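You operate a simulated robot arm through the tools that you are given. There is no shell and no other tool. Be economical: measure what you need, move in short steps, check, and stop when the job is done.

The job below is to be done with a simulated two-armed robot. You get a single attempt, and the scene is never put back.

Task
Pick up the pale block from the table of the banding machine with one hand, pass it to the other hand and put it on the top of the alternator bench. Set down upright: pale block.

It is judged by the outcome, as a careful person would: the job done as asked, and still so three seconds after it is handed in. It fails if anything else is knocked over, pushed out of place, dropped, spilled or broken.

Robot
Two 7-joint arms with two-finger parallel grippers on one trunk, on a base that drives. Base frame: it is fixed to the floor where the robot stands at the start and does not move with it; the origin is under the middle of the robot, x ahead of it, y to its left, z up; the surface under the hand at the start is at about z = 780. Lengths are in mm, angles in degrees, forces in N, time in s.
The left shoulder is at the start at [62, 197, 1054], the right one opposite. With the tool pointing down near the work surface each hand reaches from about 300 to 720 mm from the robot's upright axis, wherever it stands, measured 20 degrees to its own side. Places, roughly: top of the alternator bench [-2700, -3100, 800]. Payload 1.57 kg a hand.
The TCP of each hand is the grasp point between the finger pads, 30 mm short of the fingertips. In the tool frame z runs along the fingers and y along their closing line. The gripper opens to 110 mm. The fingers are 24 mm wide and 12 mm thick; the gripper's body (48 by 112 mm) begins 78 mm behind the TCP.
Orientation is told as [roll, pitch, yaw] about the base's x, y, z axes, in that order, counted from this pose: with the fingers straight down and closing along the base's y, the tool's x points along the base's -x, its y along +y and its z along -z.

Tools
- The arms move only by the tool jog_arm. It takes "left_rows", "right_rows" or both (then of equal length, played together; a hand with none holds still); each is a list of rows, each a list of 6 numbers: the shift along the tool's x, y, z in cm, then the turn, a rotation vector about the tool's x, y, z in degrees. In form: [[dx, dy, dz, wx, wy, wz], ...]. A call has 1 to 8 rows; each row is the pose to reach, as a shift and turn from the pose commanded when the call began, along the tool's axes at that moment. "left_fingers" and "right_fingers" are, for a hand that has rows, the gripper command, from -1 (fully open) to 1 (shut), values between in proportion, set as the call begins (left out, the last holds). Each row takes 0.2 s and may step no farther than 50 mm and 8.6 degrees from the row before; otherwise, or with a gripper value out of range, the whole call is refused. A pose out of reach is approached as far as the arm can. The call stops where the force on the tool passes 40 N (or 10 N more than at its start, if that is more) or the arm is blocked; 0.2 s more then pass. Each finger travels about 72 mm/s and halts on what it meets, pressing with about 25 N; the grip force reading is that of the motor and also rises with nothing between the fingers. The clock runs only during rows and for 0.2 s after the last one: add rows that repeat a pose to give the fingers time. It gives the time, the measured TCP pose, the force on the tool (base axes), the opening and the grip force at its end, in the units of the frame above (readings bear some noise), with the torque about the TCP (base axes, N m) and any sound that the robot's microphone picked up.
- Cameras (640 x 400 px; columns grow to the right, rows downward): "scene" is now at [95.5, -19.1, 1623.7]; the picture's right is [-0.29, -0.96, 0.00], its down [-0.84, 0.25, -0.48] and it looks along [0.46, -0.14, -0.88] (base axes); focal length 261 px, centre (320, 200). "left" rides on the left gripper at [70, -16, -141] in its tool frame; the picture's right is [0.23, 0.97, 0.00], its down [-0.85, 0.20, -0.48] and it looks along [-0.47, 0.11, 0.88] (tool axes); focal length 222 px, centre (320, 200). "right" rides on the right gripper at [70, 16, -141] in its tool frame; the picture's right is [-0.23, 0.97, 0.00], its down [-0.85, -0.20, -0.48] and it looks along [-0.47, -0.11, 0.88] (tool axes); focal length 222 px, centre (320, 200). There is no depth. A picture from a camera that has moved, and an enlarged one, comes with that camera's place and axes in the base frame and with its lens.
- grab_frame(camera): a new picture of that camera. The clock stands still meanwhile.
- slide_trunk(by): slides the trunk up (or, below 0, down) by that many mm; the arms and the scene camera ride with it, the base frame stays. It gives what a move gives, with no picture.
- roll_base(legs): drives the robot by 1 to 6 legs, each [ahead, left, turn to the left] in mm, mm and degrees, along the robot's own axes; the way and the turn of a leg run together, so that a leg with both is an arc; at most 1500 mm and 180 degrees a leg. The arms and the cameras ride along, it lands a little off, and it stops where it bumps. It gives what a move gives.
- turn_head(pan, tilt): turns the head with the scene camera to pan (to the left, within 86 degrees either way) and tilt (down, from -29 to 69), counted from straight ahead of the robot. It gives what a move gives.
- inspect(camera, box): a new picture of the part [left, top, right, bottom] of that camera's present view, enlarged. The clock stands still meanwhile.
- job_done(): hands the job in; it is judged then, once.

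Work in short steps. Places have to be worked out from the pictures, the camera data and where the tool is seen: move nearer, look again, correct. Check each grasp and each placing, and mend what went wrong. You have 120 turns and 108 pictures in all, those below and enlarged ones among them. Open the grippers and draw the arms clear of the work before you hand the job in, unless the task says otherwise; then end with one line.

The tools are called after ">>>" as a command line: name --argument value ..., lists and objects as JSON in quotes. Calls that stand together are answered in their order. jog_arm: Moves the arms, as the interface text tells. Its arguments: {"type":"object","properties":{"left_rows":{"type":"array"},"left_fingers":{"type":"number"},"right_rows":{"type":"array"},"right_fingers":{"type":"number"}},"required":[]} The other tools are called the same way: slide_trunk (by) slides the trunk up or down; roll_base (legs) drives the base; turn_head (pan, tilt) turns the head that bears the scene camera; grab_frame (camera) takes a picture; inspect (camera, box) takes an enlarged picture of a part of a camera's view; job_done () hands the job in.

At the start:

```text
t: 0.0
left_eef_pos: [439.1, 101.4, 1042.3]
left_tool_rot: [0.0, 0.1, 0.0]
left_contact_force: [-0.5, 0.5, 0.1]
left_wrist_torque: [-0.05, -0.01, 0.01]
left_grip_width: 110.1
left_finger_force: 0.0
right_eef_pos: [398.0, -211.1, 1073.8]
right_tool_rot: [0.0, 0.1, 0.1]
right_contact_force: [0.8, 0.8, -0.5]
right_wrist_torque: [0.0, -0.01, 0.0]
right_grip_width: 110.0
right_finger_force: 0.0
trunk travel left (down, up): [-650.0, 340.0]
robot x, y, heading: [-0.6, 1.3, 0.0]
head pan, tilt: [-16.9, 61.4]
```

scene: 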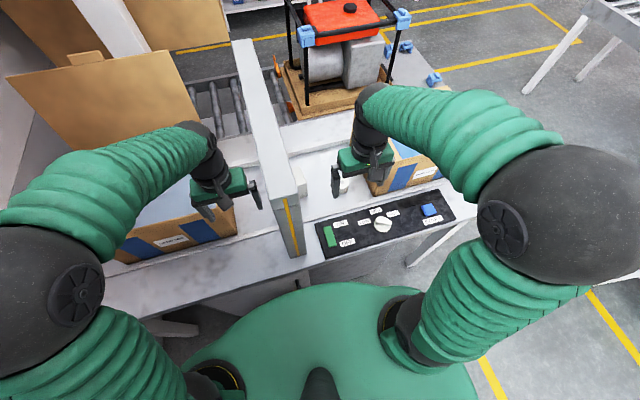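
right: 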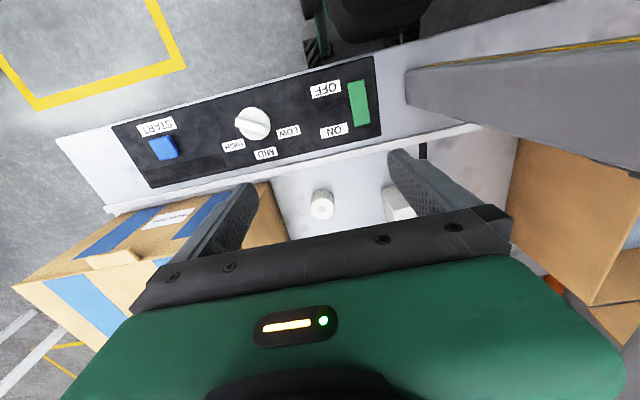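
left: 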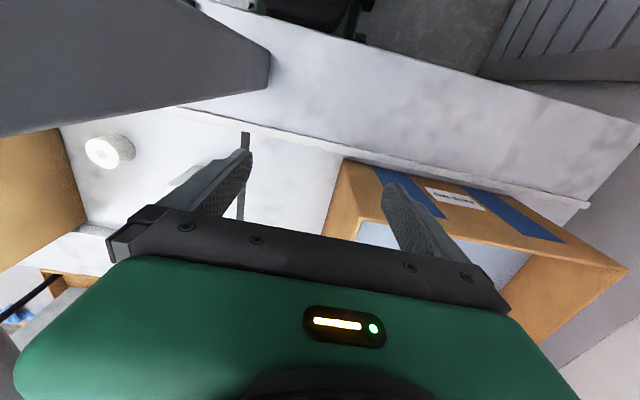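

I see a white cylinder and a pale block near the dividing wall; I zoom in to tell them apart.

>>> inspect --camera "scene" --box '[220, 100, 480, 270]'

>>> inspect --camera "right" --box '[240, 120, 540, 300]'

>>> inspect --camera "left" --box '[0, 80, 320, 300]'

```text
2.35 times, centred on (350, 185) of scene
camera zoom: at [95.5, -19.1, 1623.7], right [-0.29, -0.96, 0.0], down [-0.84, 0.25, -0.48], along [0.46, -0.14, -0.88], focal length 613 px, centre (249, 235)
```

zoom: 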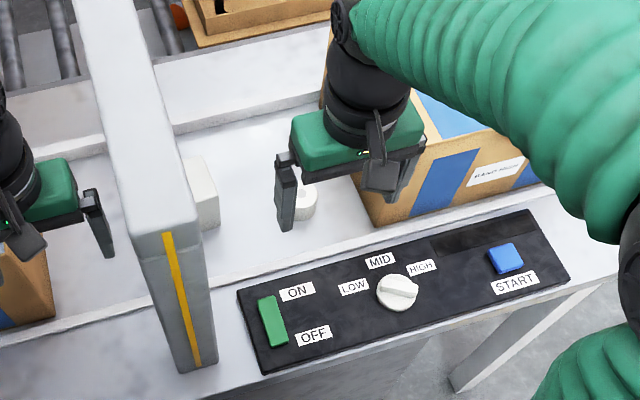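

```text
2.13 times, centred on (390, 210) of right
camera zoom: at [327.6, -194.5, 1214.7], right [0.23, 0.97, 0.0], down [0.86, -0.2, 0.48], along [0.47, -0.11, -0.88], focal length 474 px, centre (171, 179)
```

zoom: 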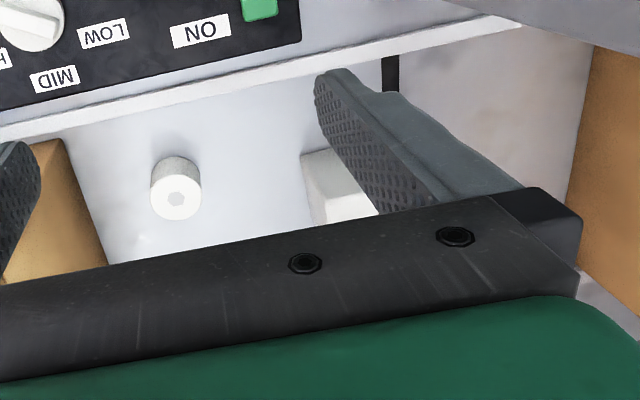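

```text
1.82 times, centred on (160, 190) of left
camera zoom: at [368.4, 85.0, 1183.4], right [-0.23, 0.97, 0.0], down [0.86, 0.2, 0.48], along [0.47, 0.11, -0.88], focal length 404 px, centre (611, 218)
```

zoom: 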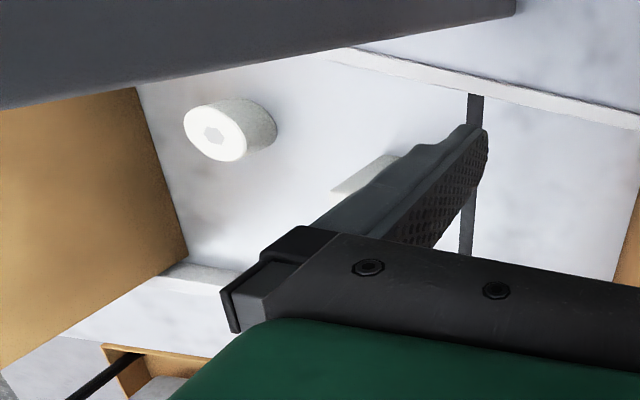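

The block's near-right base corner is at about (563, -110). The right finger hides it, so I move the right hand to the right and back for a clear view.

>>> jog_arm --right_rows '[[2, -4, -2, 0, 0, 0], [4, -8, -4, 0, 0, 0], [4, -8, -4, 0, 0, 0]]'

>>> grab_frame --camera "right"

>>> inspect --camera "scene" --box '[220, 60, 480, 230]'

```text
t: 0.8
left_eef_pos: [439.3, 101.1, 1041.3]
left_tool_rot: [0.1, 0.1, 0.0]
left_contact_force: [-0.6, 0.1, -0.2]
left_wrist_torque: [0.0, 0.0, 0.0]
left_grip_width: 109.9
left_finger_force: 0.0
right_eef_pos: [356.5, -290.5, 1113.7]
right_tool_rot: [0.2, 0.1, 0.1]
right_contact_force: [0.4, 0.0, -0.6]
right_wrist_torque: [0.01, 0.01, -0.03]
right_grip_width: 110.0
right_finger_force: 0.1
trunk travel left (down, up): [-650.0, 340.0]
robot x, y, heading: [6.0, 3.3, -0.2]
head pan, tilt: [-16.9, 61.4]
```

```text
101 pictures are left
camera right: at [286.0, -273.2, 1254.5], right [0.23, 0.97, 0.0], down [0.86, -0.2, 0.48], along [0.46, -0.11, -0.88], focal length 222 px, centre (320, 200)
```

right: 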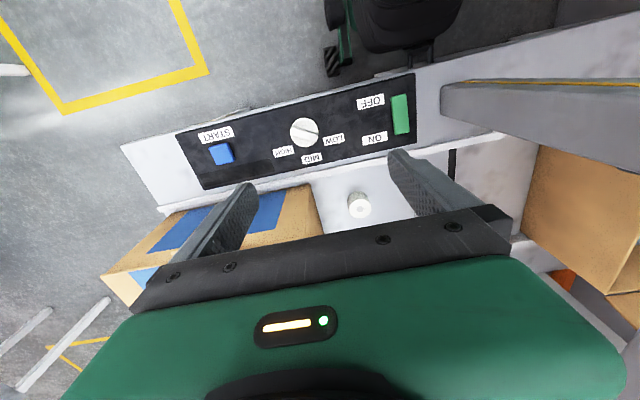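

```text
2.35 times, centred on (350, 145) of scene
camera zoom: at [96.6, -19.8, 1623.6], right [-0.29, -0.96, 0.0], down [-0.84, 0.26, -0.48], along [0.46, -0.14, -0.88], focal length 613 px, centre (249, 329)
```

zoom: 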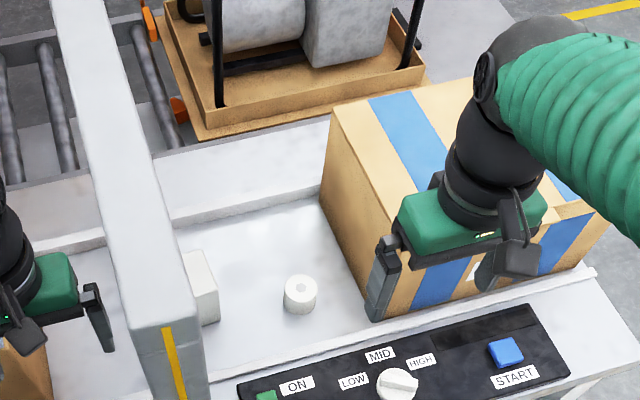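

The left part is hidden by the arch. I close both empty grippers for a moment so that the fingers get out of the camera lines.

>>> jog_arm --left_rows '[[0, 0, 0, 0, 0, 0], [0, 0, 0, 0, 0, 0], [0, 0, 0, 0, 0, 0], [0, 0, 0, 0, 0, 0]]' --right_rows '[[0, 2, 0, 0, 0, 0], [0, 4, 0, 0, 0, 0], [0, 4, 0, 0, 0, 0], [0, 4, 0, 0, 0, 0]]' --left_fingers 1 --right_fingers 1

>>> inspect --camera "left" --box '[0, 50, 320, 250]'

>>> inspect --camera "right" --box '[300, 100, 620, 300]'

```text
t: 1.8
left_eef_pos: [437.8, 101.4, 1041.4]
left_tool_rot: [0.0, 0.0, 0.0]
left_contact_force: [-0.3, 0.0, 0.5]
left_wrist_torque: [0.07, 0.03, 0.0]
left_grip_width: 0.0
left_finger_force: 17.9
right_eef_pos: [355.4, -250.8, 1115.8]
right_tool_rot: [0.0, -0.1, 0.0]
right_contact_force: [-0.1, -0.1, 0.6]
right_wrist_torque: [-0.02, 0.01, -0.01]
right_grip_width: 0.0
right_finger_force: 17.8
trunk travel left (down, up): [-650.0, 340.0]
robot x, y, heading: [-0.9, 1.4, -0.2]
head pan, tilt: [-16.9, 61.4]
```

```text
2.00 times, centred on (160, 150) of left
camera zoom: at [367.3, 84.8, 1183.8], right [-0.23, 0.97, 0.0], down [0.86, 0.2, 0.48], along [0.47, 0.11, -0.88], focal length 444 px, centre (640, 300)
```

zoom: 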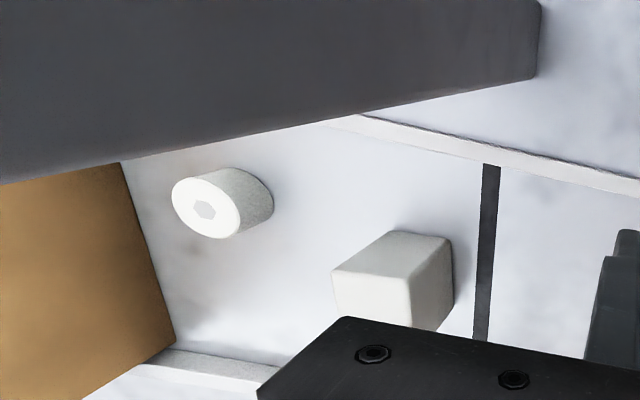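

```text
2.00 times, centred on (460, 200) of right
camera zoom: at [285.0, -234.0, 1255.0], right [0.23, 0.97, 0.0], down [0.86, -0.2, 0.48], along [0.47, -0.11, -0.88], focal length 444 px, centre (40, 200)
```

zoom: 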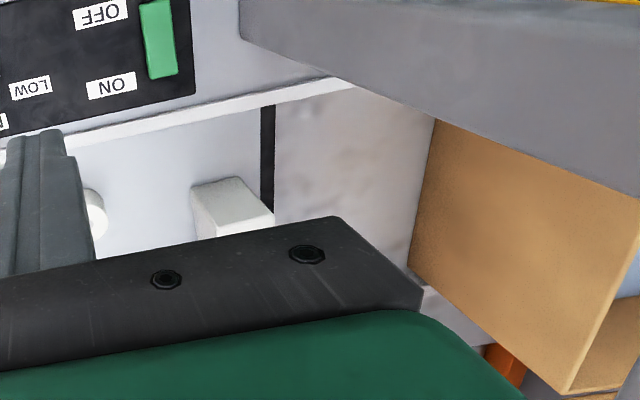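

The block is about x 560–630, y −113 to −55, z 780–872, right beside the arch (arch bar at about y −54). I'll grasp with the right hand, closing along x and tilted so that the hand stays right of the arch. First I yaw the hand by 90° up high.

>>> jog_arm --right_rows '[[0, 0, 0, 0, 0, -8.5], [0, 0, 0, 0, 0, -17], [0, 0, 0, 0, 0, -25.5], [0, 0, 0, 0, 0, -34], [0, 0, 0, 0, 0, -42.5], [0, 0, 0, 0, 0, -51], [0, 0, 0, 0, 0, -59.5], [0, 0, 0, 0, 0, -68]]' --right_fingers -1

```text
t: 3.6
left_eef_pos: [437.2, 99.7, 1042.3]
left_tool_rot: [0.0, 0.0, 0.1]
left_contact_force: [0.1, 0.3, 0.5]
left_wrist_torque: [-0.02, 0.0, 0.0]
left_grip_width: 0.1
left_finger_force: 21.4
right_eef_pos: [356.6, -252.3, 1114.0]
right_tool_rot: [-0.1, 0.0, 68.1]
right_contact_force: [-0.3, 0.0, 0.1]
right_wrist_torque: [-0.01, 0.0, -0.02]
right_grip_width: 110.0
right_finger_force: 0.1
trunk travel left (down, up): [-650.0, 340.0]
robot x, y, heading: [2.2, 0.7, 0.0]
head pan, tilt: [-16.9, 61.4]
```

The yaw works; I finish it to 90°.

>>> jog_arm --right_rows '[[0, 0, 0, 0, 0, -7.3], [0, 0, 0, 0, 0, -14.6], [0, 0, 0, 0, 0, -22]]'

```text
t: 4.4
left_eef_pos: [437.3, 100.5, 1042.5]
left_tool_rot: [0.0, 0.0, 0.1]
left_contact_force: [0.1, -0.2, 0.0]
left_wrist_torque: [-0.01, -0.03, -0.02]
left_grip_width: 0.0
left_finger_force: 21.5
right_eef_pos: [357.5, -251.3, 1115.2]
right_tool_rot: [0.0, 0.0, 90.1]
right_contact_force: [0.0, 1.6, -0.1]
right_wrist_torque: [0.0, -0.01, 0.01]
right_grip_width: 110.0
right_finger_force: 0.1
trunk travel left (down, up): [-650.0, 340.0]
robot x, y, heading: [-2.4, 1.9, -0.3]
head pan, tilt: [-16.9, 61.4]
```

Now I move above and to the right of the block, tilting by 25° on the way.

>>> jog_arm --right_rows '[[-0.7, -4, 0, 0, -4.2, 0], [-1.4, -8, 0, 0, -8.4, 0], [-2.1, -12, 0, 0, -12.6, 0], [-2.8, -16, 1, 0, -16.8, 0], [-3.5, -20, 3, 0, -21, 0], [-4, -24, 5, 0, -25, 0]]'

>>> grab_frame --camera "right"

>>> grab_frame --camera "scene"

```text
t: 5.8
left_eef_pos: [440.1, 99.1, 1041.2]
left_tool_rot: [0.1, 0.0, 0.1]
left_contact_force: [0.5, -0.2, -0.1]
left_wrist_torque: [0.01, -0.05, -0.02]
left_grip_width: 0.0
left_finger_force: 22.0
right_eef_pos: [600.9, -215.1, 1062.5]
right_tool_rot: [0.2, -25.2, 90.0]
right_contact_force: [0.7, 0.1, 0.1]
right_wrist_torque: [0.03, 0.04, 0.07]
right_grip_width: 110.1
right_finger_force: 0.1
trunk travel left (down, up): [-650.0, 340.0]
robot x, y, heading: [1.4, -2.0, 0.1]
head pan, tilt: [-16.9, 61.4]
```

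```text
97 pictures are left
camera right: at [583.2, -338.1, 1159.6], right [-0.97, 0.21, 0.1], down [0.2, 0.57, 0.8], along [0.11, 0.8, -0.6], focal length 222 px, centre (320, 200)
```

right: 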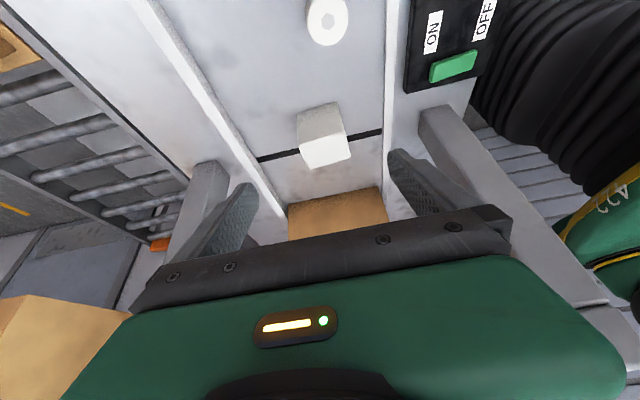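

```text
96 pictures are left
camera scene: at [99.9, -21.7, 1623.4], right [-0.29, -0.96, 0.0], down [-0.84, 0.26, -0.47], along [0.45, -0.14, -0.88], focal length 261 px, centre (320, 200)
```

scene: 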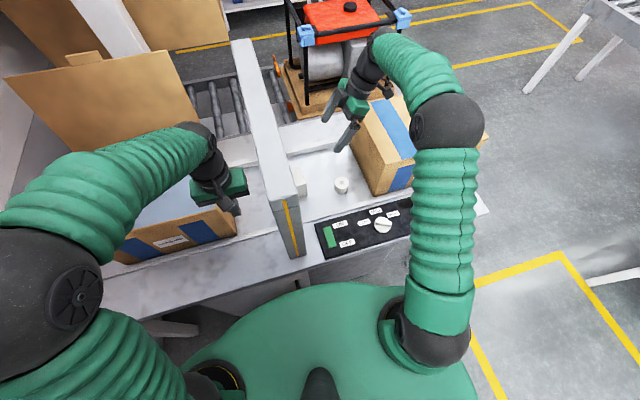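

The tilt is right and the block is clearly in view; I zoom to measure it precisely.

>>> inspect --camera "right" --box '[260, 80, 400, 180]'

```text
4.00 times, centred on (330, 130) of right
camera zoom: at [583.2, -338.1, 1159.6], right [-0.97, 0.21, 0.1], down [0.2, 0.57, 0.8], along [0.11, 0.8, -0.6], focal length 888 px, centre (280, 480)
```

zoom: 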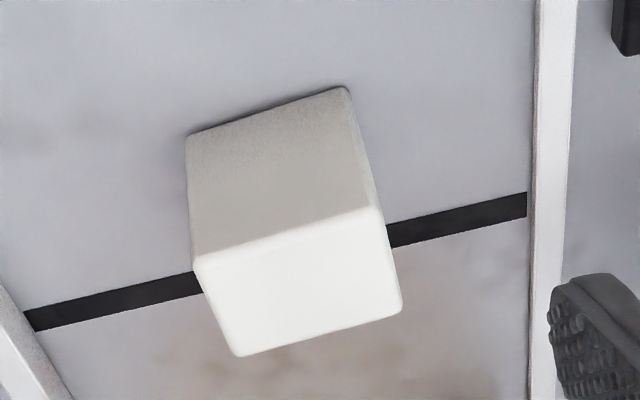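

The block measures about 76 × 59 × 88 mm, centred near (600, −81) with its top at z ≈ 868. I approach along the tool axis part of the way, aiming for the block's right half so that its left half stays free for the other hand.

>>> jog_arm --right_rows '[[-0.1, 0, 4, 0, 0, 0], [-0.3, 0, 8, 0, 0, 0], [-0.4, 0, 12, 0, 0, 0], [-0.6, 0, 16, 0, 0, 0], [-0.6, 0, 16, 0, 0, 0]]'

>>> grab_frame --camera "right"

>>> grab_frame --camera "scene"

```text
t: 7.0
left_eef_pos: [437.4, 100.9, 1042.6]
left_tool_rot: [-0.1, 0.0, 0.0]
left_contact_force: [0.2, -0.3, -0.1]
left_wrist_torque: [-0.01, -0.01, 0.01]
left_grip_width: 0.1
left_finger_force: 21.3
right_eef_pos: [597.7, -136.9, 919.0]
right_tool_rot: [0.0, -25.0, 90.1]
right_contact_force: [0.1, 0.5, -0.4]
right_wrist_torque: [-0.04, 0.02, -0.02]
right_grip_width: 110.0
right_finger_force: 0.0
trunk travel left (down, up): [-650.0, 340.0]
robot x, y, heading: [-2.3, 2.8, 0.2]
head pan, tilt: [-16.9, 61.4]
```

```text
94 pictures are left
camera right: at [579.6, -258.8, 1017.0], right [-0.97, 0.21, 0.1], down [0.2, 0.57, 0.8], along [0.11, 0.79, -0.6], focal length 222 px, centre (320, 200)
```

right: 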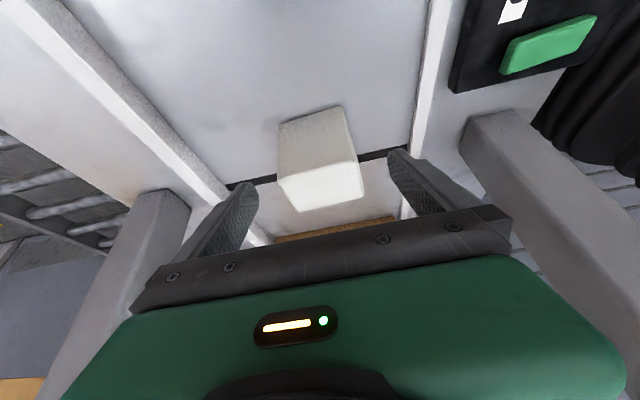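

```text
93 pictures are left
camera scene: at [96.7, -19.1, 1623.7], right [-0.29, -0.96, 0.0], down [-0.84, 0.25, -0.48], along [0.46, -0.14, -0.88], focal length 261 px, centre (320, 200)
```

scene: 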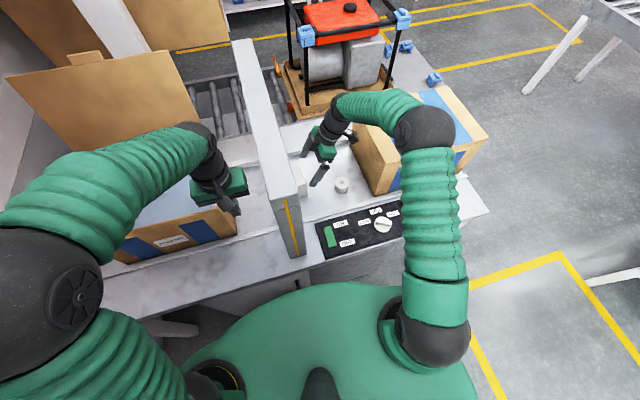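

The block sits between the open fingers and the arm clears the box. I go the rest of the way.

>>> jog_arm --right_rows '[[0.1, 0, 3.5, 0, 0, 0], [0.1, 0, 6.5, 0, 0, 0], [0.1, 0, 9.3, 0, 0, 0], [0.1, 0, 9.3, 0, 0, 0]]'

>>> grab_frame --camera "right"

>>> inspect --camera "scene" --box '[240, 60, 500, 230]'

>>> inspect --camera "left" --box '[0, 50, 320, 250]'

```text
t: 8.0
left_eef_pos: [438.1, 100.8, 1043.0]
left_tool_rot: [0.0, 0.0, 0.1]
left_contact_force: [0.1, 0.1, -0.5]
left_wrist_torque: [0.0, 0.01, 0.0]
left_grip_width: 0.0
left_finger_force: 21.7
right_eef_pos: [598.6, -99.4, 836.1]
right_tool_rot: [0.0, -25.0, 89.9]
right_contact_force: [0.0, -0.1, 0.8]
right_wrist_torque: [0.0, 0.03, -0.01]
right_grip_width: 110.2
right_finger_force: 0.1
trunk travel left (down, up): [-650.0, 340.0]
robot x, y, heading: [0.8, 1.1, -0.1]
head pan, tilt: [-16.9, 61.4]
```

```text
92 pictures are left
camera right: at [581.4, -221.7, 933.4], right [-0.97, 0.21, 0.1], down [0.2, 0.57, 0.8], along [0.11, 0.79, -0.6], focal length 222 px, centre (320, 200)
```

right: 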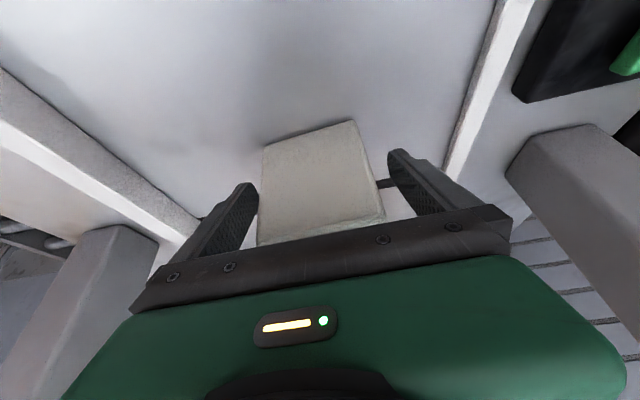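

```text
2.35 times, centred on (370, 145) of scene
camera zoom: at [96.8, -19.2, 1623.7], right [-0.29, -0.96, 0.0], down [-0.84, 0.26, -0.48], along [0.46, -0.14, -0.88], focal length 613 px, centre (202, 329)
```

zoom: 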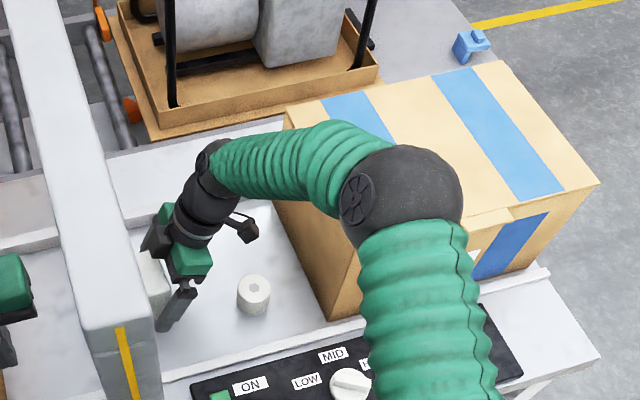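

```text
2.00 times, centred on (160, 150) of left
camera zoom: at [367.5, 84.9, 1183.8], right [-0.23, 0.97, 0.0], down [0.86, 0.2, 0.48], along [0.47, 0.11, -0.88], focal length 444 px, centre (640, 300)
```

zoom: 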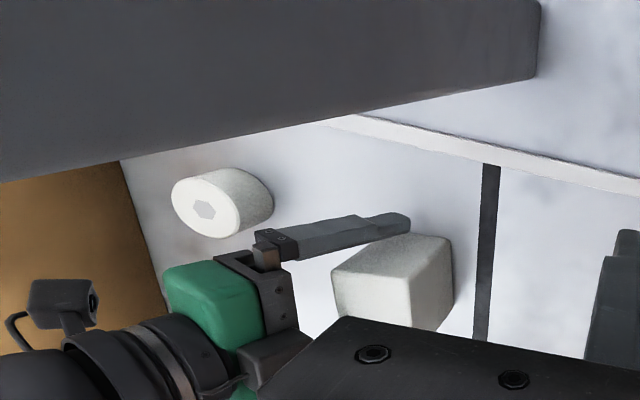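

Fingers straddle the block as planned, with no contact. I close the right gripper.

>>> jog_arm --right_rows '[[0, 0, 0, 0, 0, 0], [0, 0, 0, 0, 0, 0], [0, 0, 0, 0, 0, 0], [0, 0, 0, 0, 0, 0]]' --right_fingers 1

>>> grab_frame --camera "right"

```text
t: 9.0
left_eef_pos: [437.8, 100.7, 1042.6]
left_tool_rot: [0.0, 0.0, 0.1]
left_contact_force: [1.2, 0.2, 0.6]
left_wrist_torque: [-0.04, 0.01, 0.01]
left_grip_width: 0.0
left_finger_force: 21.0
right_eef_pos: [598.0, -98.8, 834.7]
right_tool_rot: [0.0, -25.0, 90.0]
right_contact_force: [0.3, -0.1, 0.6]
right_wrist_torque: [0.09, 0.15, 0.01]
right_grip_width: 79.7
right_finger_force: 24.9
trunk travel left (down, up): [-650.0, 340.0]
robot x, y, heading: [-2.6, -0.4, 0.0]
head pan, tilt: [-16.9, 61.4]
```

```text
89 pictures are left
camera right: at [581.4, -221.8, 933.5], right [-0.97, 0.21, 0.1], down [0.2, 0.57, 0.8], along [0.11, 0.79, -0.6], focal length 222 px, centre (320, 200)
```

right: 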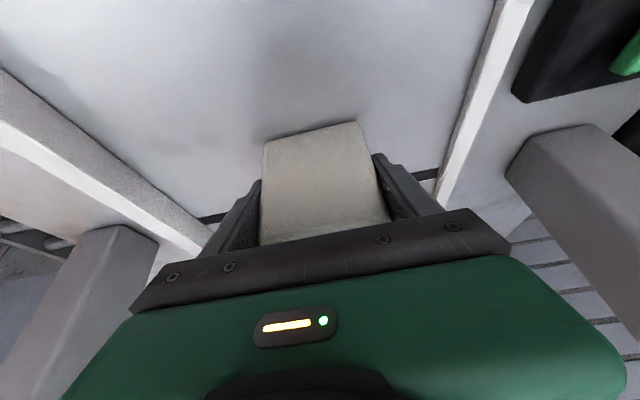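

Held: width 79.7 mm, force 25 N. I lift it back along the tool axis, upward and away from the arch.

>>> jog_arm --right_rows '[[-0.3, 0, -1.5, 0, 0, 0], [0, 0, -4, 0, 0, 0], [0, 0, -8, 0, 0, 0], [0, 0, -12, 0, 0, 0], [0, 0, -16, 0, 0, 0], [0, 0, -20, 0, 0, 0], [0, 0, -24, 0, 0, 0]]'

>>> grab_frame --camera "right"

>>> grab_frame --camera "scene"

```text
t: 10.6
left_eef_pos: [438.3, 100.2, 1041.9]
left_tool_rot: [0.1, 0.0, -0.1]
left_contact_force: [-0.1, -1.0, -0.1]
left_wrist_torque: [0.04, 0.0, -0.01]
left_grip_width: 0.0
left_finger_force: 20.9
right_eef_pos: [596.7, -203.4, 1054.3]
right_tool_rot: [0.0, -25.1, 90.0]
right_contact_force: [-0.1, 0.6, -1.8]
right_wrist_torque: [-0.08, 0.01, -0.02]
right_grip_width: 79.9
right_finger_force: 24.7
trunk travel left (down, up): [-650.0, 340.0]
robot x, y, heading: [5.0, -0.3, -0.0]
head pan, tilt: [-16.9, 61.4]
```

```text
88 pictures are left
camera right: at [579.8, -324.4, 1152.2], right [-0.97, 0.21, 0.1], down [0.2, 0.57, 0.8], along [0.11, 0.79, -0.6], focal length 222 px, centre (320, 200)
```

right: 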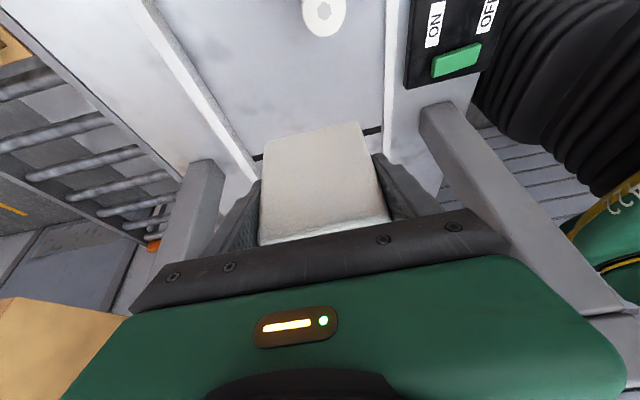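

```text
87 pictures are left
camera scene: at [96.1, -20.4, 1623.6], right [-0.29, -0.96, 0.0], down [-0.84, 0.26, -0.48], along [0.46, -0.14, -0.88], focal length 261 px, centre (320, 200)
```

scene: 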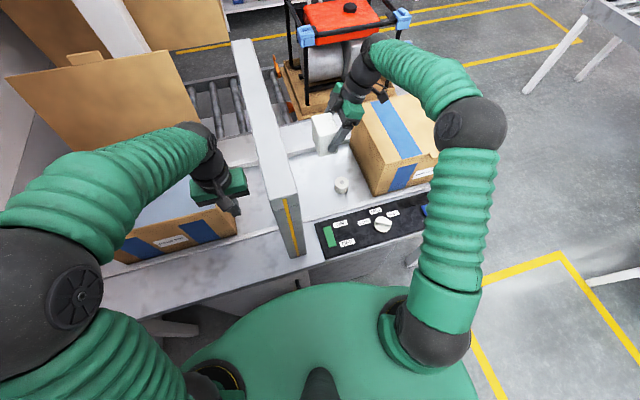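

Block is off the table and clear. I bring the right hand back toward the robot and slightly up.

>>> jog_arm --right_rows '[[0, 4, -1, 0, 0, 0], [0, 8, -2, 0, 0, 0], [0, 12, -3, 0, 0, 0], [0, 16, -4, 0, 0, 0], [0, 20, -4, 0, 0, 0]]'

>>> turn_head --pan -80 --tilt 25

>>> grab_frame --camera "scene"

>>> turn_head --pan 80 --tilt 25

>>> grab_frame --camera "scene"

```text
t: 11.8
left_eef_pos: [436.0, 100.8, 1042.5]
left_tool_rot: [0.0, -0.1, -0.1]
left_contact_force: [0.6, 0.9, 0.6]
left_wrist_torque: [-0.04, -0.04, 0.0]
left_grip_width: 0.0
left_finger_force: 21.0
right_eef_pos: [398.0, -217.3, 1092.1]
right_tool_rot: [-0.1, -25.0, 90.0]
right_contact_force: [-0.3, 0.4, -2.7]
right_wrist_torque: [-0.09, 0.0, -0.01]
right_grip_width: 79.7
right_finger_force: 24.8
trunk travel left (down, up): [-650.0, 340.0]
robot x, y, heading: [0.7, -2.0, 0.1]
head pan, tilt: [-16.9, 61.4]
```

```text
t: 13.1
left_eef_pos: [439.2, 99.6, 1041.8]
left_tool_rot: [0.1, 0.0, -0.1]
left_contact_force: [-0.2, 0.5, -0.9]
left_wrist_torque: [0.03, 0.02, -0.01]
left_grip_width: 0.0
left_finger_force: 21.2
right_eef_pos: [399.3, -218.5, 1089.7]
right_tool_rot: [0.0, -25.1, 90.0]
right_contact_force: [-0.7, 0.4, -3.4]
right_wrist_torque: [-0.06, -0.03, 0.02]
right_grip_width: 80.0
right_finger_force: 25.1
trunk travel left (down, up): [-650.0, 340.0]
robot x, y, heading: [-2.7, 0.6, 0.1]
head pan, tilt: [-80.0, 25.0]
```

```text
86 pictures are left
camera scene: at [49.8, -91.8, 1675.3], right [-0.98, -0.17, 0.0], down [-0.08, 0.42, -0.91], along [0.16, -0.89, -0.42], focal length 261 px, centre (320, 200)
```

scene: 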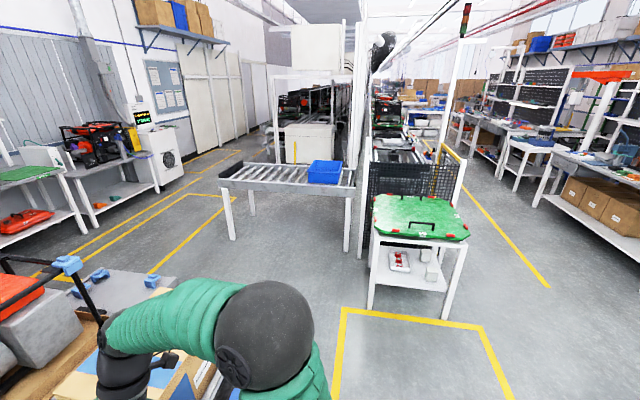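

```text
t: 15.6
left_eef_pos: [438.4, 101.7, 1041.6]
left_tool_rot: [0.0, 0.0, 0.0]
left_contact_force: [-0.5, -0.5, 0.2]
left_wrist_torque: [0.01, 0.01, -0.03]
left_grip_width: 0.1
left_finger_force: 20.8
right_eef_pos: [399.2, -219.2, 1090.8]
right_tool_rot: [0.0, -25.0, 90.0]
right_contact_force: [-0.5, -0.3, -2.3]
right_wrist_torque: [-0.06, 0.03, 0.01]
right_grip_width: 79.9
right_finger_force: 25.2
trunk travel left (down, up): [-650.0, 340.0]
robot x, y, heading: [0.9, 1.7, -0.1]
head pan, tilt: [80.0, 25.0]
```

```text
85 pictures are left
camera scene: at [49.7, 89.8, 1675.5], right [0.98, -0.17, 0.0], down [-0.08, -0.42, -0.91], along [0.16, 0.89, -0.42], focal length 261 px, centre (320, 200)
```

scene: 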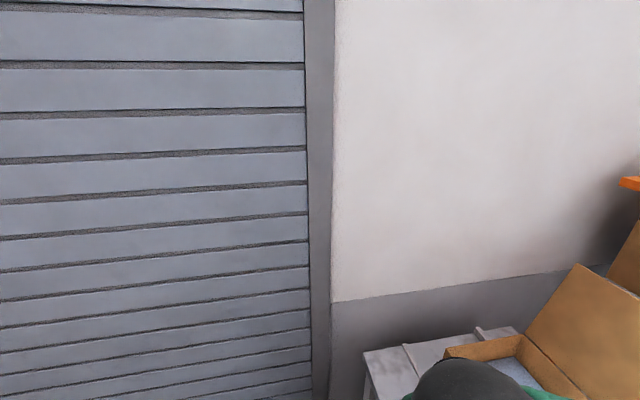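

The bench row is behind and to the right of the robot. I back away from the table, straight back, before turning; first I look as far back as possible along the right with the tilt lower.

>>> roll_base --legs '[[-300, 0, 0]]'

>>> turn_head --pan -86 --tilt 40

>>> grab_frame --camera "scene"

```text
t: 17.6
left_eef_pos: [144.1, 99.4, 1041.3]
left_tool_rot: [-0.1, 0.1, -0.4]
left_contact_force: [-0.3, -0.2, -0.9]
left_wrist_torque: [0.0, -0.02, 0.01]
left_grip_width: 0.0
left_finger_force: 21.6
right_eef_pos: [104.1, -220.5, 1089.5]
right_tool_rot: [0.1, -25.0, 89.5]
right_contact_force: [0.8, 0.6, -3.1]
right_wrist_torque: [-0.02, -0.01, -0.01]
right_grip_width: 80.1
right_finger_force: 25.1
trunk travel left (down, up): [-650.0, 340.0]
robot x, y, heading: [-295.9, 2.8, -0.7]
head pan, tilt: [80.0, 25.0]
```

```text
t: 20.1
left_eef_pos: [142.1, 98.6, 1043.2]
left_tool_rot: [0.1, 0.0, -0.4]
left_contact_force: [-0.5, 1.1, -0.1]
left_wrist_torque: [-0.01, -0.02, 0.02]
left_grip_width: 0.0
left_finger_force: 21.1
right_eef_pos: [101.4, -219.8, 1090.3]
right_tool_rot: [0.1, -25.1, 89.7]
right_contact_force: [-0.4, 0.0, -3.2]
right_wrist_torque: [-0.03, -0.01, -0.01]
right_grip_width: 79.7
right_finger_force: 25.2
trunk travel left (down, up): [-650.0, 340.0]
robot x, y, heading: [-297.5, 3.9, -0.3]
head pan, tilt: [-85.9, 40.0]
```

```text
84 pictures are left
camera scene: at [-256.3, -85.1, 1652.1], right [-1.0, -0.06, 0.0], down [-0.04, 0.64, -0.77], along [0.05, -0.76, -0.64], focal length 261 px, centre (320, 200)
```

scene: 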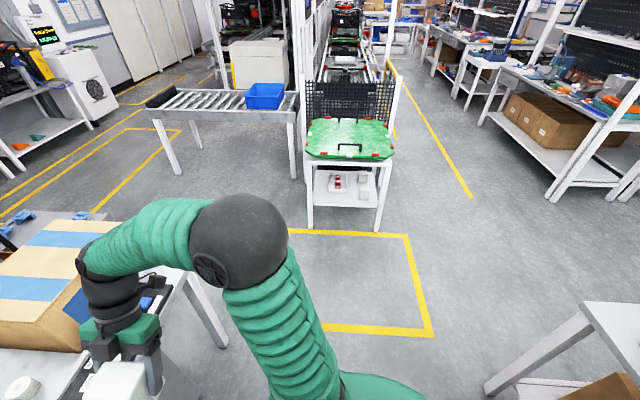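

The space behind has a table edge at about x −1120, and the alternator bench's front edge is at about x −2400 on the far right. I back up a little more, then do the handover here; I open the left hand and yaw it −90° so that it closes along x as well, with its camera outboard.

>>> roll_base --legs '[[-150, 0, 0]]'

>>> turn_head --pan 0 --tilt 55

>>> jog_arm --left_rows '[[0, 0, 0, 0, 0, 8.5], [0, 0.5, -1, 0, 0, 17], [0, 1, -2, 0, 0, 25.5], [0, 2, -4, 0, 0, 34], [0, 3, -5, 0, 0, 42.5], [0, 4, -6, 0, 0, 51], [0, 5, -7, 0, 0, 59.5], [0, 6, -8, 0, 0, 68]]' --left_fingers -1

```text
t: 21.5
left_eef_pos: [-6.5, 99.5, 1043.3]
left_tool_rot: [0.0, 0.1, -0.3]
left_contact_force: [0.5, 0.4, 0.0]
left_wrist_torque: [-0.01, 0.03, 0.0]
left_grip_width: 0.0
left_finger_force: 21.2
right_eef_pos: [-46.5, -218.8, 1089.3]
right_tool_rot: [0.1, -25.0, 89.7]
right_contact_force: [-0.1, 0.3, -2.5]
right_wrist_torque: [-0.02, 0.01, 0.01]
right_grip_width: 80.0
right_finger_force: 24.8
trunk travel left (down, up): [-650.0, 340.0]
robot x, y, heading: [-446.3, -2.6, -0.4]
head pan, tilt: [-85.9, 40.0]
```

```text
t: 23.1
left_eef_pos: [-9.2, 99.6, 1042.4]
left_tool_rot: [0.0, -0.1, -0.3]
left_contact_force: [0.1, 0.4, -0.3]
left_wrist_torque: [0.0, 0.0, 0.01]
left_grip_width: 0.0
left_finger_force: 21.1
right_eef_pos: [-50.3, -220.2, 1090.7]
right_tool_rot: [-0.2, -25.0, 89.6]
right_contact_force: [0.0, -0.2, -2.7]
right_wrist_torque: [-0.05, 0.01, 0.0]
right_grip_width: 79.7
right_finger_force: 25.2
trunk travel left (down, up): [-650.0, 340.0]
robot x, y, heading: [-445.4, 2.4, -0.5]
head pan, tilt: [0.0, 55.0]
```

```text
t: 24.9
left_eef_pos: [-10.8, 159.6, 1123.4]
left_tool_rot: [0.2, 0.1, -68.5]
left_contact_force: [-0.6, 0.4, 0.4]
left_wrist_torque: [-0.03, -0.01, -0.03]
left_grip_width: 109.9
left_finger_force: 0.0
right_eef_pos: [-51.1, -219.2, 1091.2]
right_tool_rot: [0.0, -25.0, 89.8]
right_contact_force: [0.0, -0.2, -3.3]
right_wrist_torque: [-0.03, 0.0, -0.01]
right_grip_width: 80.3
right_finger_force: 24.9
trunk travel left (down, up): [-650.0, 340.0]
robot x, y, heading: [-446.6, 1.5, -0.2]
head pan, tilt: [0.0, 55.0]
```

Yaw works. I finish it, and bring the block to the middle in front of the robot.

>>> jog_arm --left_rows '[[0, 0, 0, 0, 0, 5.5], [0, 0, 0, 0, 0, 11], [0, 0, 0, 0, 0, 16.5], [0, 0, 0, 0, 0, 22], [0, 0, 0, 0, 0, 22], [0, 0, 0, 0, 0, 22]]' --right_rows '[[-2.2, 0, 2.7, 0, 0, 0], [-4.5, 0, 5.4, 0, 0, 0], [-6.7, 0, 8.1, 0, 0, 0], [-8.9, 0, 10.8, 0, 0, 0], [-11.2, 0, 13.5, 0, 0, 0], [-13.4, 0, 16.2, 0, 0, 0]]'

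>>> grab_frame --camera "scene"

>>> grab_frame --camera "left"

```text
t: 26.3
left_eef_pos: [-7.6, 162.1, 1122.2]
left_tool_rot: [0.0, 0.1, -90.5]
left_contact_force: [0.5, 0.4, -0.2]
left_wrist_torque: [-0.01, 0.0, 0.0]
left_grip_width: 110.3
left_finger_force: 0.0
right_eef_pos: [-48.5, -26.9, 999.9]
right_tool_rot: [-0.1, -24.9, 89.8]
right_contact_force: [0.5, 0.6, -2.4]
right_wrist_torque: [-0.09, 0.03, -0.01]
right_grip_width: 80.1
right_finger_force: 25.1
trunk travel left (down, up): [-650.0, 340.0]
robot x, y, heading: [-442.5, 0.4, -0.4]
head pan, tilt: [0.0, 55.0]
```

```text
83 pictures are left
camera scene: at [-339.1, 3.0, 1631.2], right [-0.01, -1.0, 0.0], down [-0.82, 0.01, -0.57], along [0.57, 0.0, -0.82], focal length 261 px, centre (320, 200)
```

scene: 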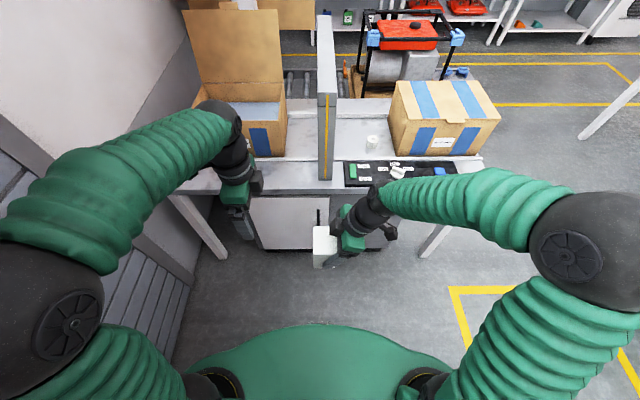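

```text
82 pictures are left
camera left: at [-25.4, 231.9, 1264.0], right [0.98, 0.22, 0.0], down [0.19, -0.86, 0.48], along [0.11, -0.47, -0.88], focal length 222 px, centre (320, 200)
```

left: 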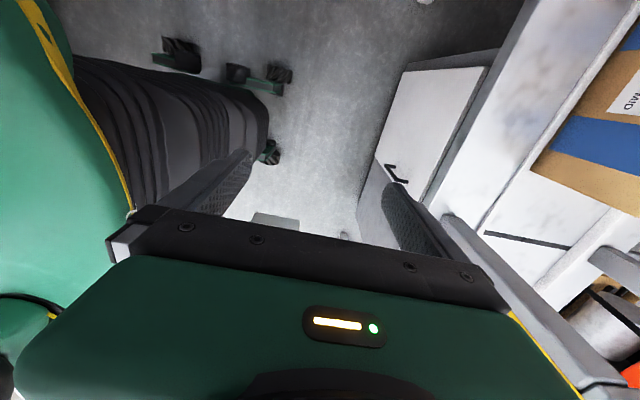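

I zoom on the held block to confirm where it sits relative to the right hand.

>>> inspect --camera "scene" --box '[280, 180, 420, 280]'

```text
4.00 times, centred on (350, 230) of scene
camera zoom: at [-339.1, 3.0, 1631.2], right [-0.01, -1.0, 0.0], down [-0.82, 0.01, -0.57], along [0.57, 0.0, -0.82], focal length 1043 px, centre (200, 80)
```

zoom: 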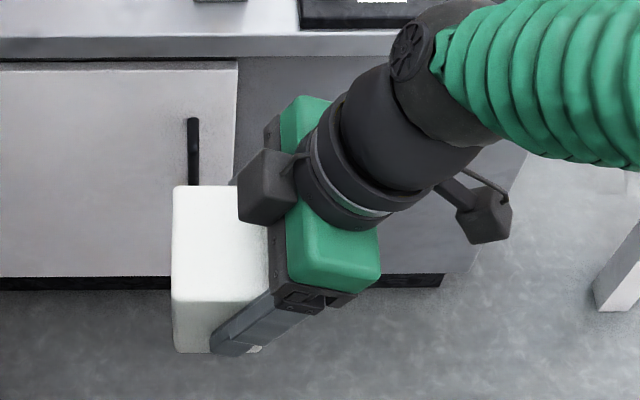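

There is a dark box on the inner side of the right gripper; I check whether the left hand has one too.

>>> inspect --camera "scene" --box '[180, 120, 320, 250]'

```text
3.08 times, centred on (250, 185) of scene
camera zoom: at [-339.1, 3.0, 1631.2], right [-0.01, -1.0, 0.0], down [-0.82, 0.01, -0.57], along [0.57, 0.0, -0.82], focal length 802 px, centre (535, 246)
```

zoom: 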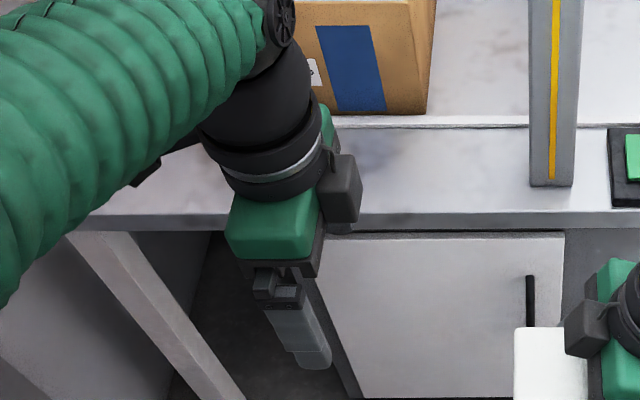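

Both hands have an inner box, so a tilted V-shaped handover is needed: the left hand tilts 25° the other way and grips the left half of the block's top. I move the left hand to a standoff above and left of the block.

>>> jog_arm --left_rows '[[-1, -1, -2.1, 0, -6.25, 0], [-3.5, -2, -2.1, 0, -12.5, 0], [-6.2, -3.1, -2.1, 0, -18.75, 0], [-9.2, -4.1, -2.1, 0, -25, 0], [-9.2, -4.1, -2.1, 0, -25, 0]]'

>>> grab_frame --camera "scene"

>>> grab_frame --camera "left"

```text
t: 27.5
left_eef_pos: [-49.9, 68.8, 1143.9]
left_tool_rot: [0.1, -25.1, -90.5]
left_contact_force: [0.2, 0.2, -0.4]
left_wrist_torque: [0.0, 0.02, 0.0]
left_grip_width: 110.1
left_finger_force: 0.0
right_eef_pos: [-48.9, -28.5, 1000.8]
right_tool_rot: [-0.1, -25.0, 89.7]
right_contact_force: [0.9, -0.4, -3.1]
right_wrist_torque: [-0.03, 0.0, 0.02]
right_grip_width: 79.7
right_finger_force: 24.6
trunk travel left (down, up): [-650.0, 340.0]
robot x, y, heading: [-446.3, 4.7, -0.7]
head pan, tilt: [0.0, 55.0]
```

```text
79 pictures are left
camera scene: at [-340.0, 1.7, 1631.3], right [-0.01, -1.0, 0.0], down [-0.82, 0.01, -0.57], along [0.57, 0.0, -0.82], focal length 261 px, centre (320, 200)
```

scene: 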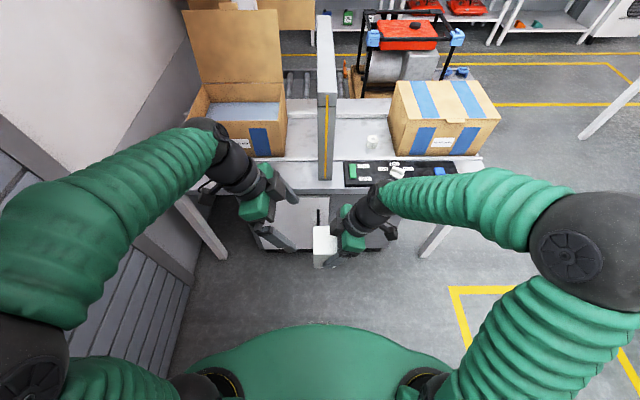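

```text
78 pictures are left
camera left: at [-66.4, 192.4, 1242.9], right [0.98, 0.2, -0.1], down [0.2, -0.57, 0.8], along [0.1, -0.79, -0.6], focal length 222 px, centre (320, 200)
```

left: 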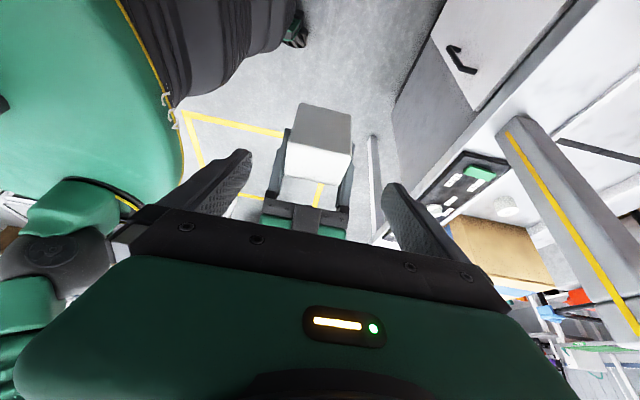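

The block sits nicely between the left fingers; I zoom to check the alignment.

>>> inspect --camera "left" --box '[240, 80, 400, 240]'

```text
2.50 times, centred on (320, 160) of left
camera zoom: at [-66.4, 192.4, 1242.9], right [0.98, 0.2, -0.1], down [0.2, -0.57, 0.8], along [0.1, -0.79, -0.6], focal length 555 px, centre (320, 300)
```

zoom: 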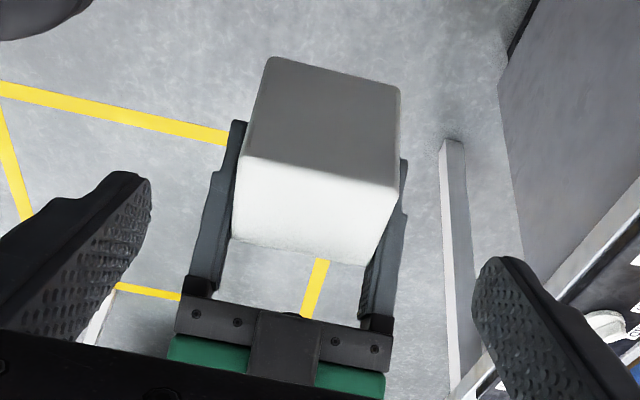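

The block's centre is about 11–18 mm left of the right TCP and its top about 33 mm above it. I descend along the left tool axis most of the way.

>>> jog_arm --left_rows '[[0, 0.1, 3, 0, 0, 0], [0.1, 0.1, 6, 0, 0, 0], [0.1, 0.1, 9, 0, 0, 0], [0.1, 0.1, 9, 0, 0, 0]]'

>>> grab_frame --camera "left"

>>> inspect --camera "scene" --box '[220, 160, 420, 285]'

```text
t: 28.5
left_eef_pos: [-51.5, 33.1, 1061.2]
left_tool_rot: [0.2, -25.0, -90.3]
left_contact_force: [0.5, -0.7, -0.2]
left_wrist_torque: [0.04, 0.02, 0.02]
left_grip_width: 109.9
left_finger_force: 0.0
right_eef_pos: [-49.8, -27.6, 1001.5]
right_tool_rot: [-0.3, -25.0, 89.7]
right_contact_force: [0.4, -0.4, -1.7]
right_wrist_torque: [-0.05, 0.0, -0.01]
right_grip_width: 79.9
right_finger_force: 24.8
trunk travel left (down, up): [-650.0, 340.0]
robot x, y, heading: [-445.3, 3.9, -0.8]
head pan, tilt: [0.0, 55.0]
```

```text
76 pictures are left
camera left: at [-67.5, 156.1, 1160.6], right [0.98, 0.2, -0.09], down [0.19, -0.57, 0.8], along [0.11, -0.79, -0.6], focal length 222 px, centre (320, 200)
```

left: 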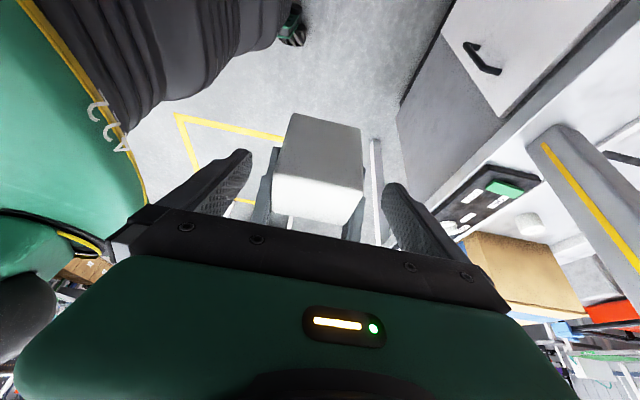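

```text
3.20 times, centred on (320, 222) of scene
camera zoom: at [-340.9, 1.6, 1631.4], right [-0.01, -1.0, 0.0], down [-0.82, 0.01, -0.57], along [0.57, 0.0, -0.82], focal length 834 px, centre (320, 128)
```

zoom: 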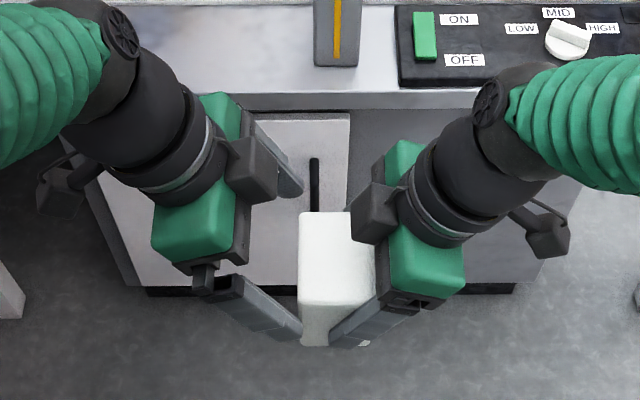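

Good alignment and clearance. I go the remaining 42 mm.

>>> jog_arm --left_rows '[[0, 0.1, 1.5, 0, 0, 0], [0, 0.15, 3, 0, 0, 0], [0, 0.15, 4.2, 0, 0, 0], [0, 0.15, 4.2, 0, 0, 0]]'

>>> inspect --camera "left" --box '[200, 80, 440, 240]'

>>> inspect --camera "scene" --box '[220, 160, 420, 285]'

```text
t: 29.5
left_eef_pos: [-49.8, 15.2, 1024.2]
left_tool_rot: [0.1, -24.9, -90.5]
left_contact_force: [0.5, -0.5, -0.2]
left_wrist_torque: [0.01, 0.0, -0.02]
left_grip_width: 109.9
left_finger_force: 0.1
right_eef_pos: [-49.8, -28.2, 1001.2]
right_tool_rot: [-0.2, -25.0, 89.7]
right_contact_force: [0.7, -0.7, -1.7]
right_wrist_torque: [-0.04, 0.01, 0.0]
right_grip_width: 80.0
right_finger_force: 24.8
trunk travel left (down, up): [-650.0, 340.0]
robot x, y, heading: [-446.2, -0.3, -0.5]
head pan, tilt: [0.0, 55.0]
```

```text
2.50 times, centred on (320, 160) of left
camera zoom: at [-65.8, 138.2, 1122.9], right [0.98, 0.2, -0.09], down [0.19, -0.57, 0.8], along [0.1, -0.79, -0.6], focal length 555 px, centre (320, 300)
```

zoom: 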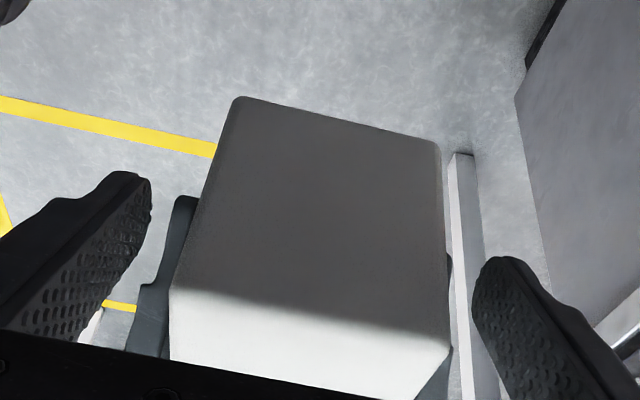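

```text
3.20 times, centred on (320, 222) of scene
camera zoom: at [-340.3, 1.5, 1631.3], right [-0.01, -1.0, 0.0], down [-0.82, 0.01, -0.57], along [0.57, 0.0, -0.82], focal length 834 px, centre (320, 128)
```

zoom: 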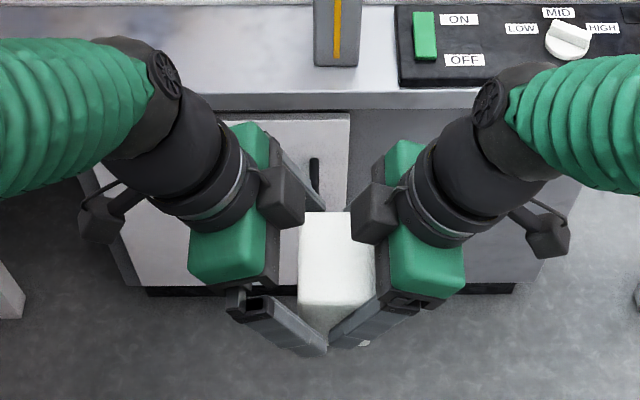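

Position is as planned (+43 mm y, +23 mm z relative to the right TCP). I close the left gripper while the right holds.

>>> jog_arm --left_rows '[[0, 0, 0, 0, 0, 0], [0, 0, 0, 0, 0, 0], [0, 0, 0, 0, 0, 0], [0, 0, 0, 0, 0, 0]]' --left_fingers 1

>>> inspect --camera "left" --box '[200, 80, 440, 240]'

>>> inspect --camera "scene" --box '[220, 160, 420, 285]'

```text
t: 30.5
left_eef_pos: [-49.0, 15.3, 1024.9]
left_tool_rot: [0.1, -25.0, -90.3]
left_contact_force: [-1.8, -0.6, -0.1]
left_wrist_torque: [0.07, -0.1, -0.03]
left_grip_width: 79.6
left_finger_force: 25.0
right_eef_pos: [-48.5, -28.8, 1000.4]
right_tool_rot: [-0.1, -25.1, 89.7]
right_contact_force: [1.1, 0.2, -1.4]
right_wrist_torque: [-0.08, 0.11, -0.09]
right_grip_width: 80.0
right_finger_force: 25.2
trunk travel left (down, up): [-650.0, 340.0]
robot x, y, heading: [-445.5, -0.1, -0.4]
head pan, tilt: [0.0, 55.0]
```

```text
2.50 times, centred on (320, 160) of left
camera zoom: at [-65.7, 138.3, 1123.0], right [0.98, 0.2, -0.09], down [0.2, -0.57, 0.8], along [0.1, -0.79, -0.6], focal length 555 px, centre (320, 300)
```

zoom: 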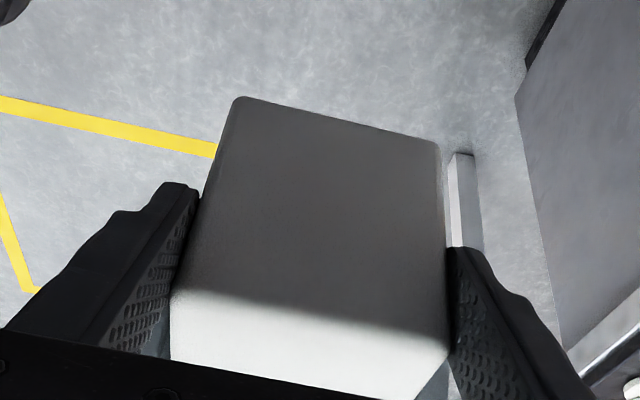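

```text
3.20 times, centred on (320, 222) of scene
camera zoom: at [-340.3, 1.5, 1631.3], right [-0.01, -1.0, 0.0], down [-0.82, 0.01, -0.57], along [0.57, 0.0, -0.82], focal length 834 px, centre (320, 128)
```

zoom: 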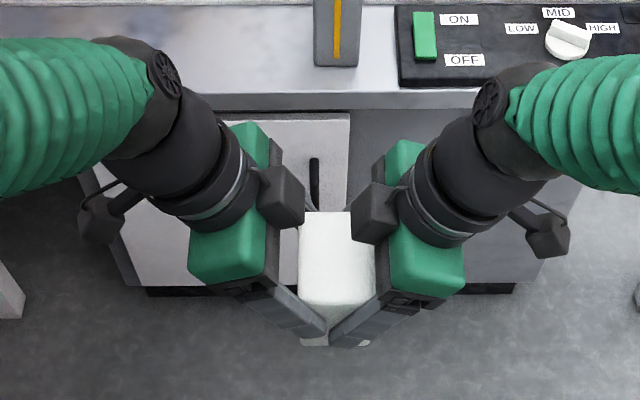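

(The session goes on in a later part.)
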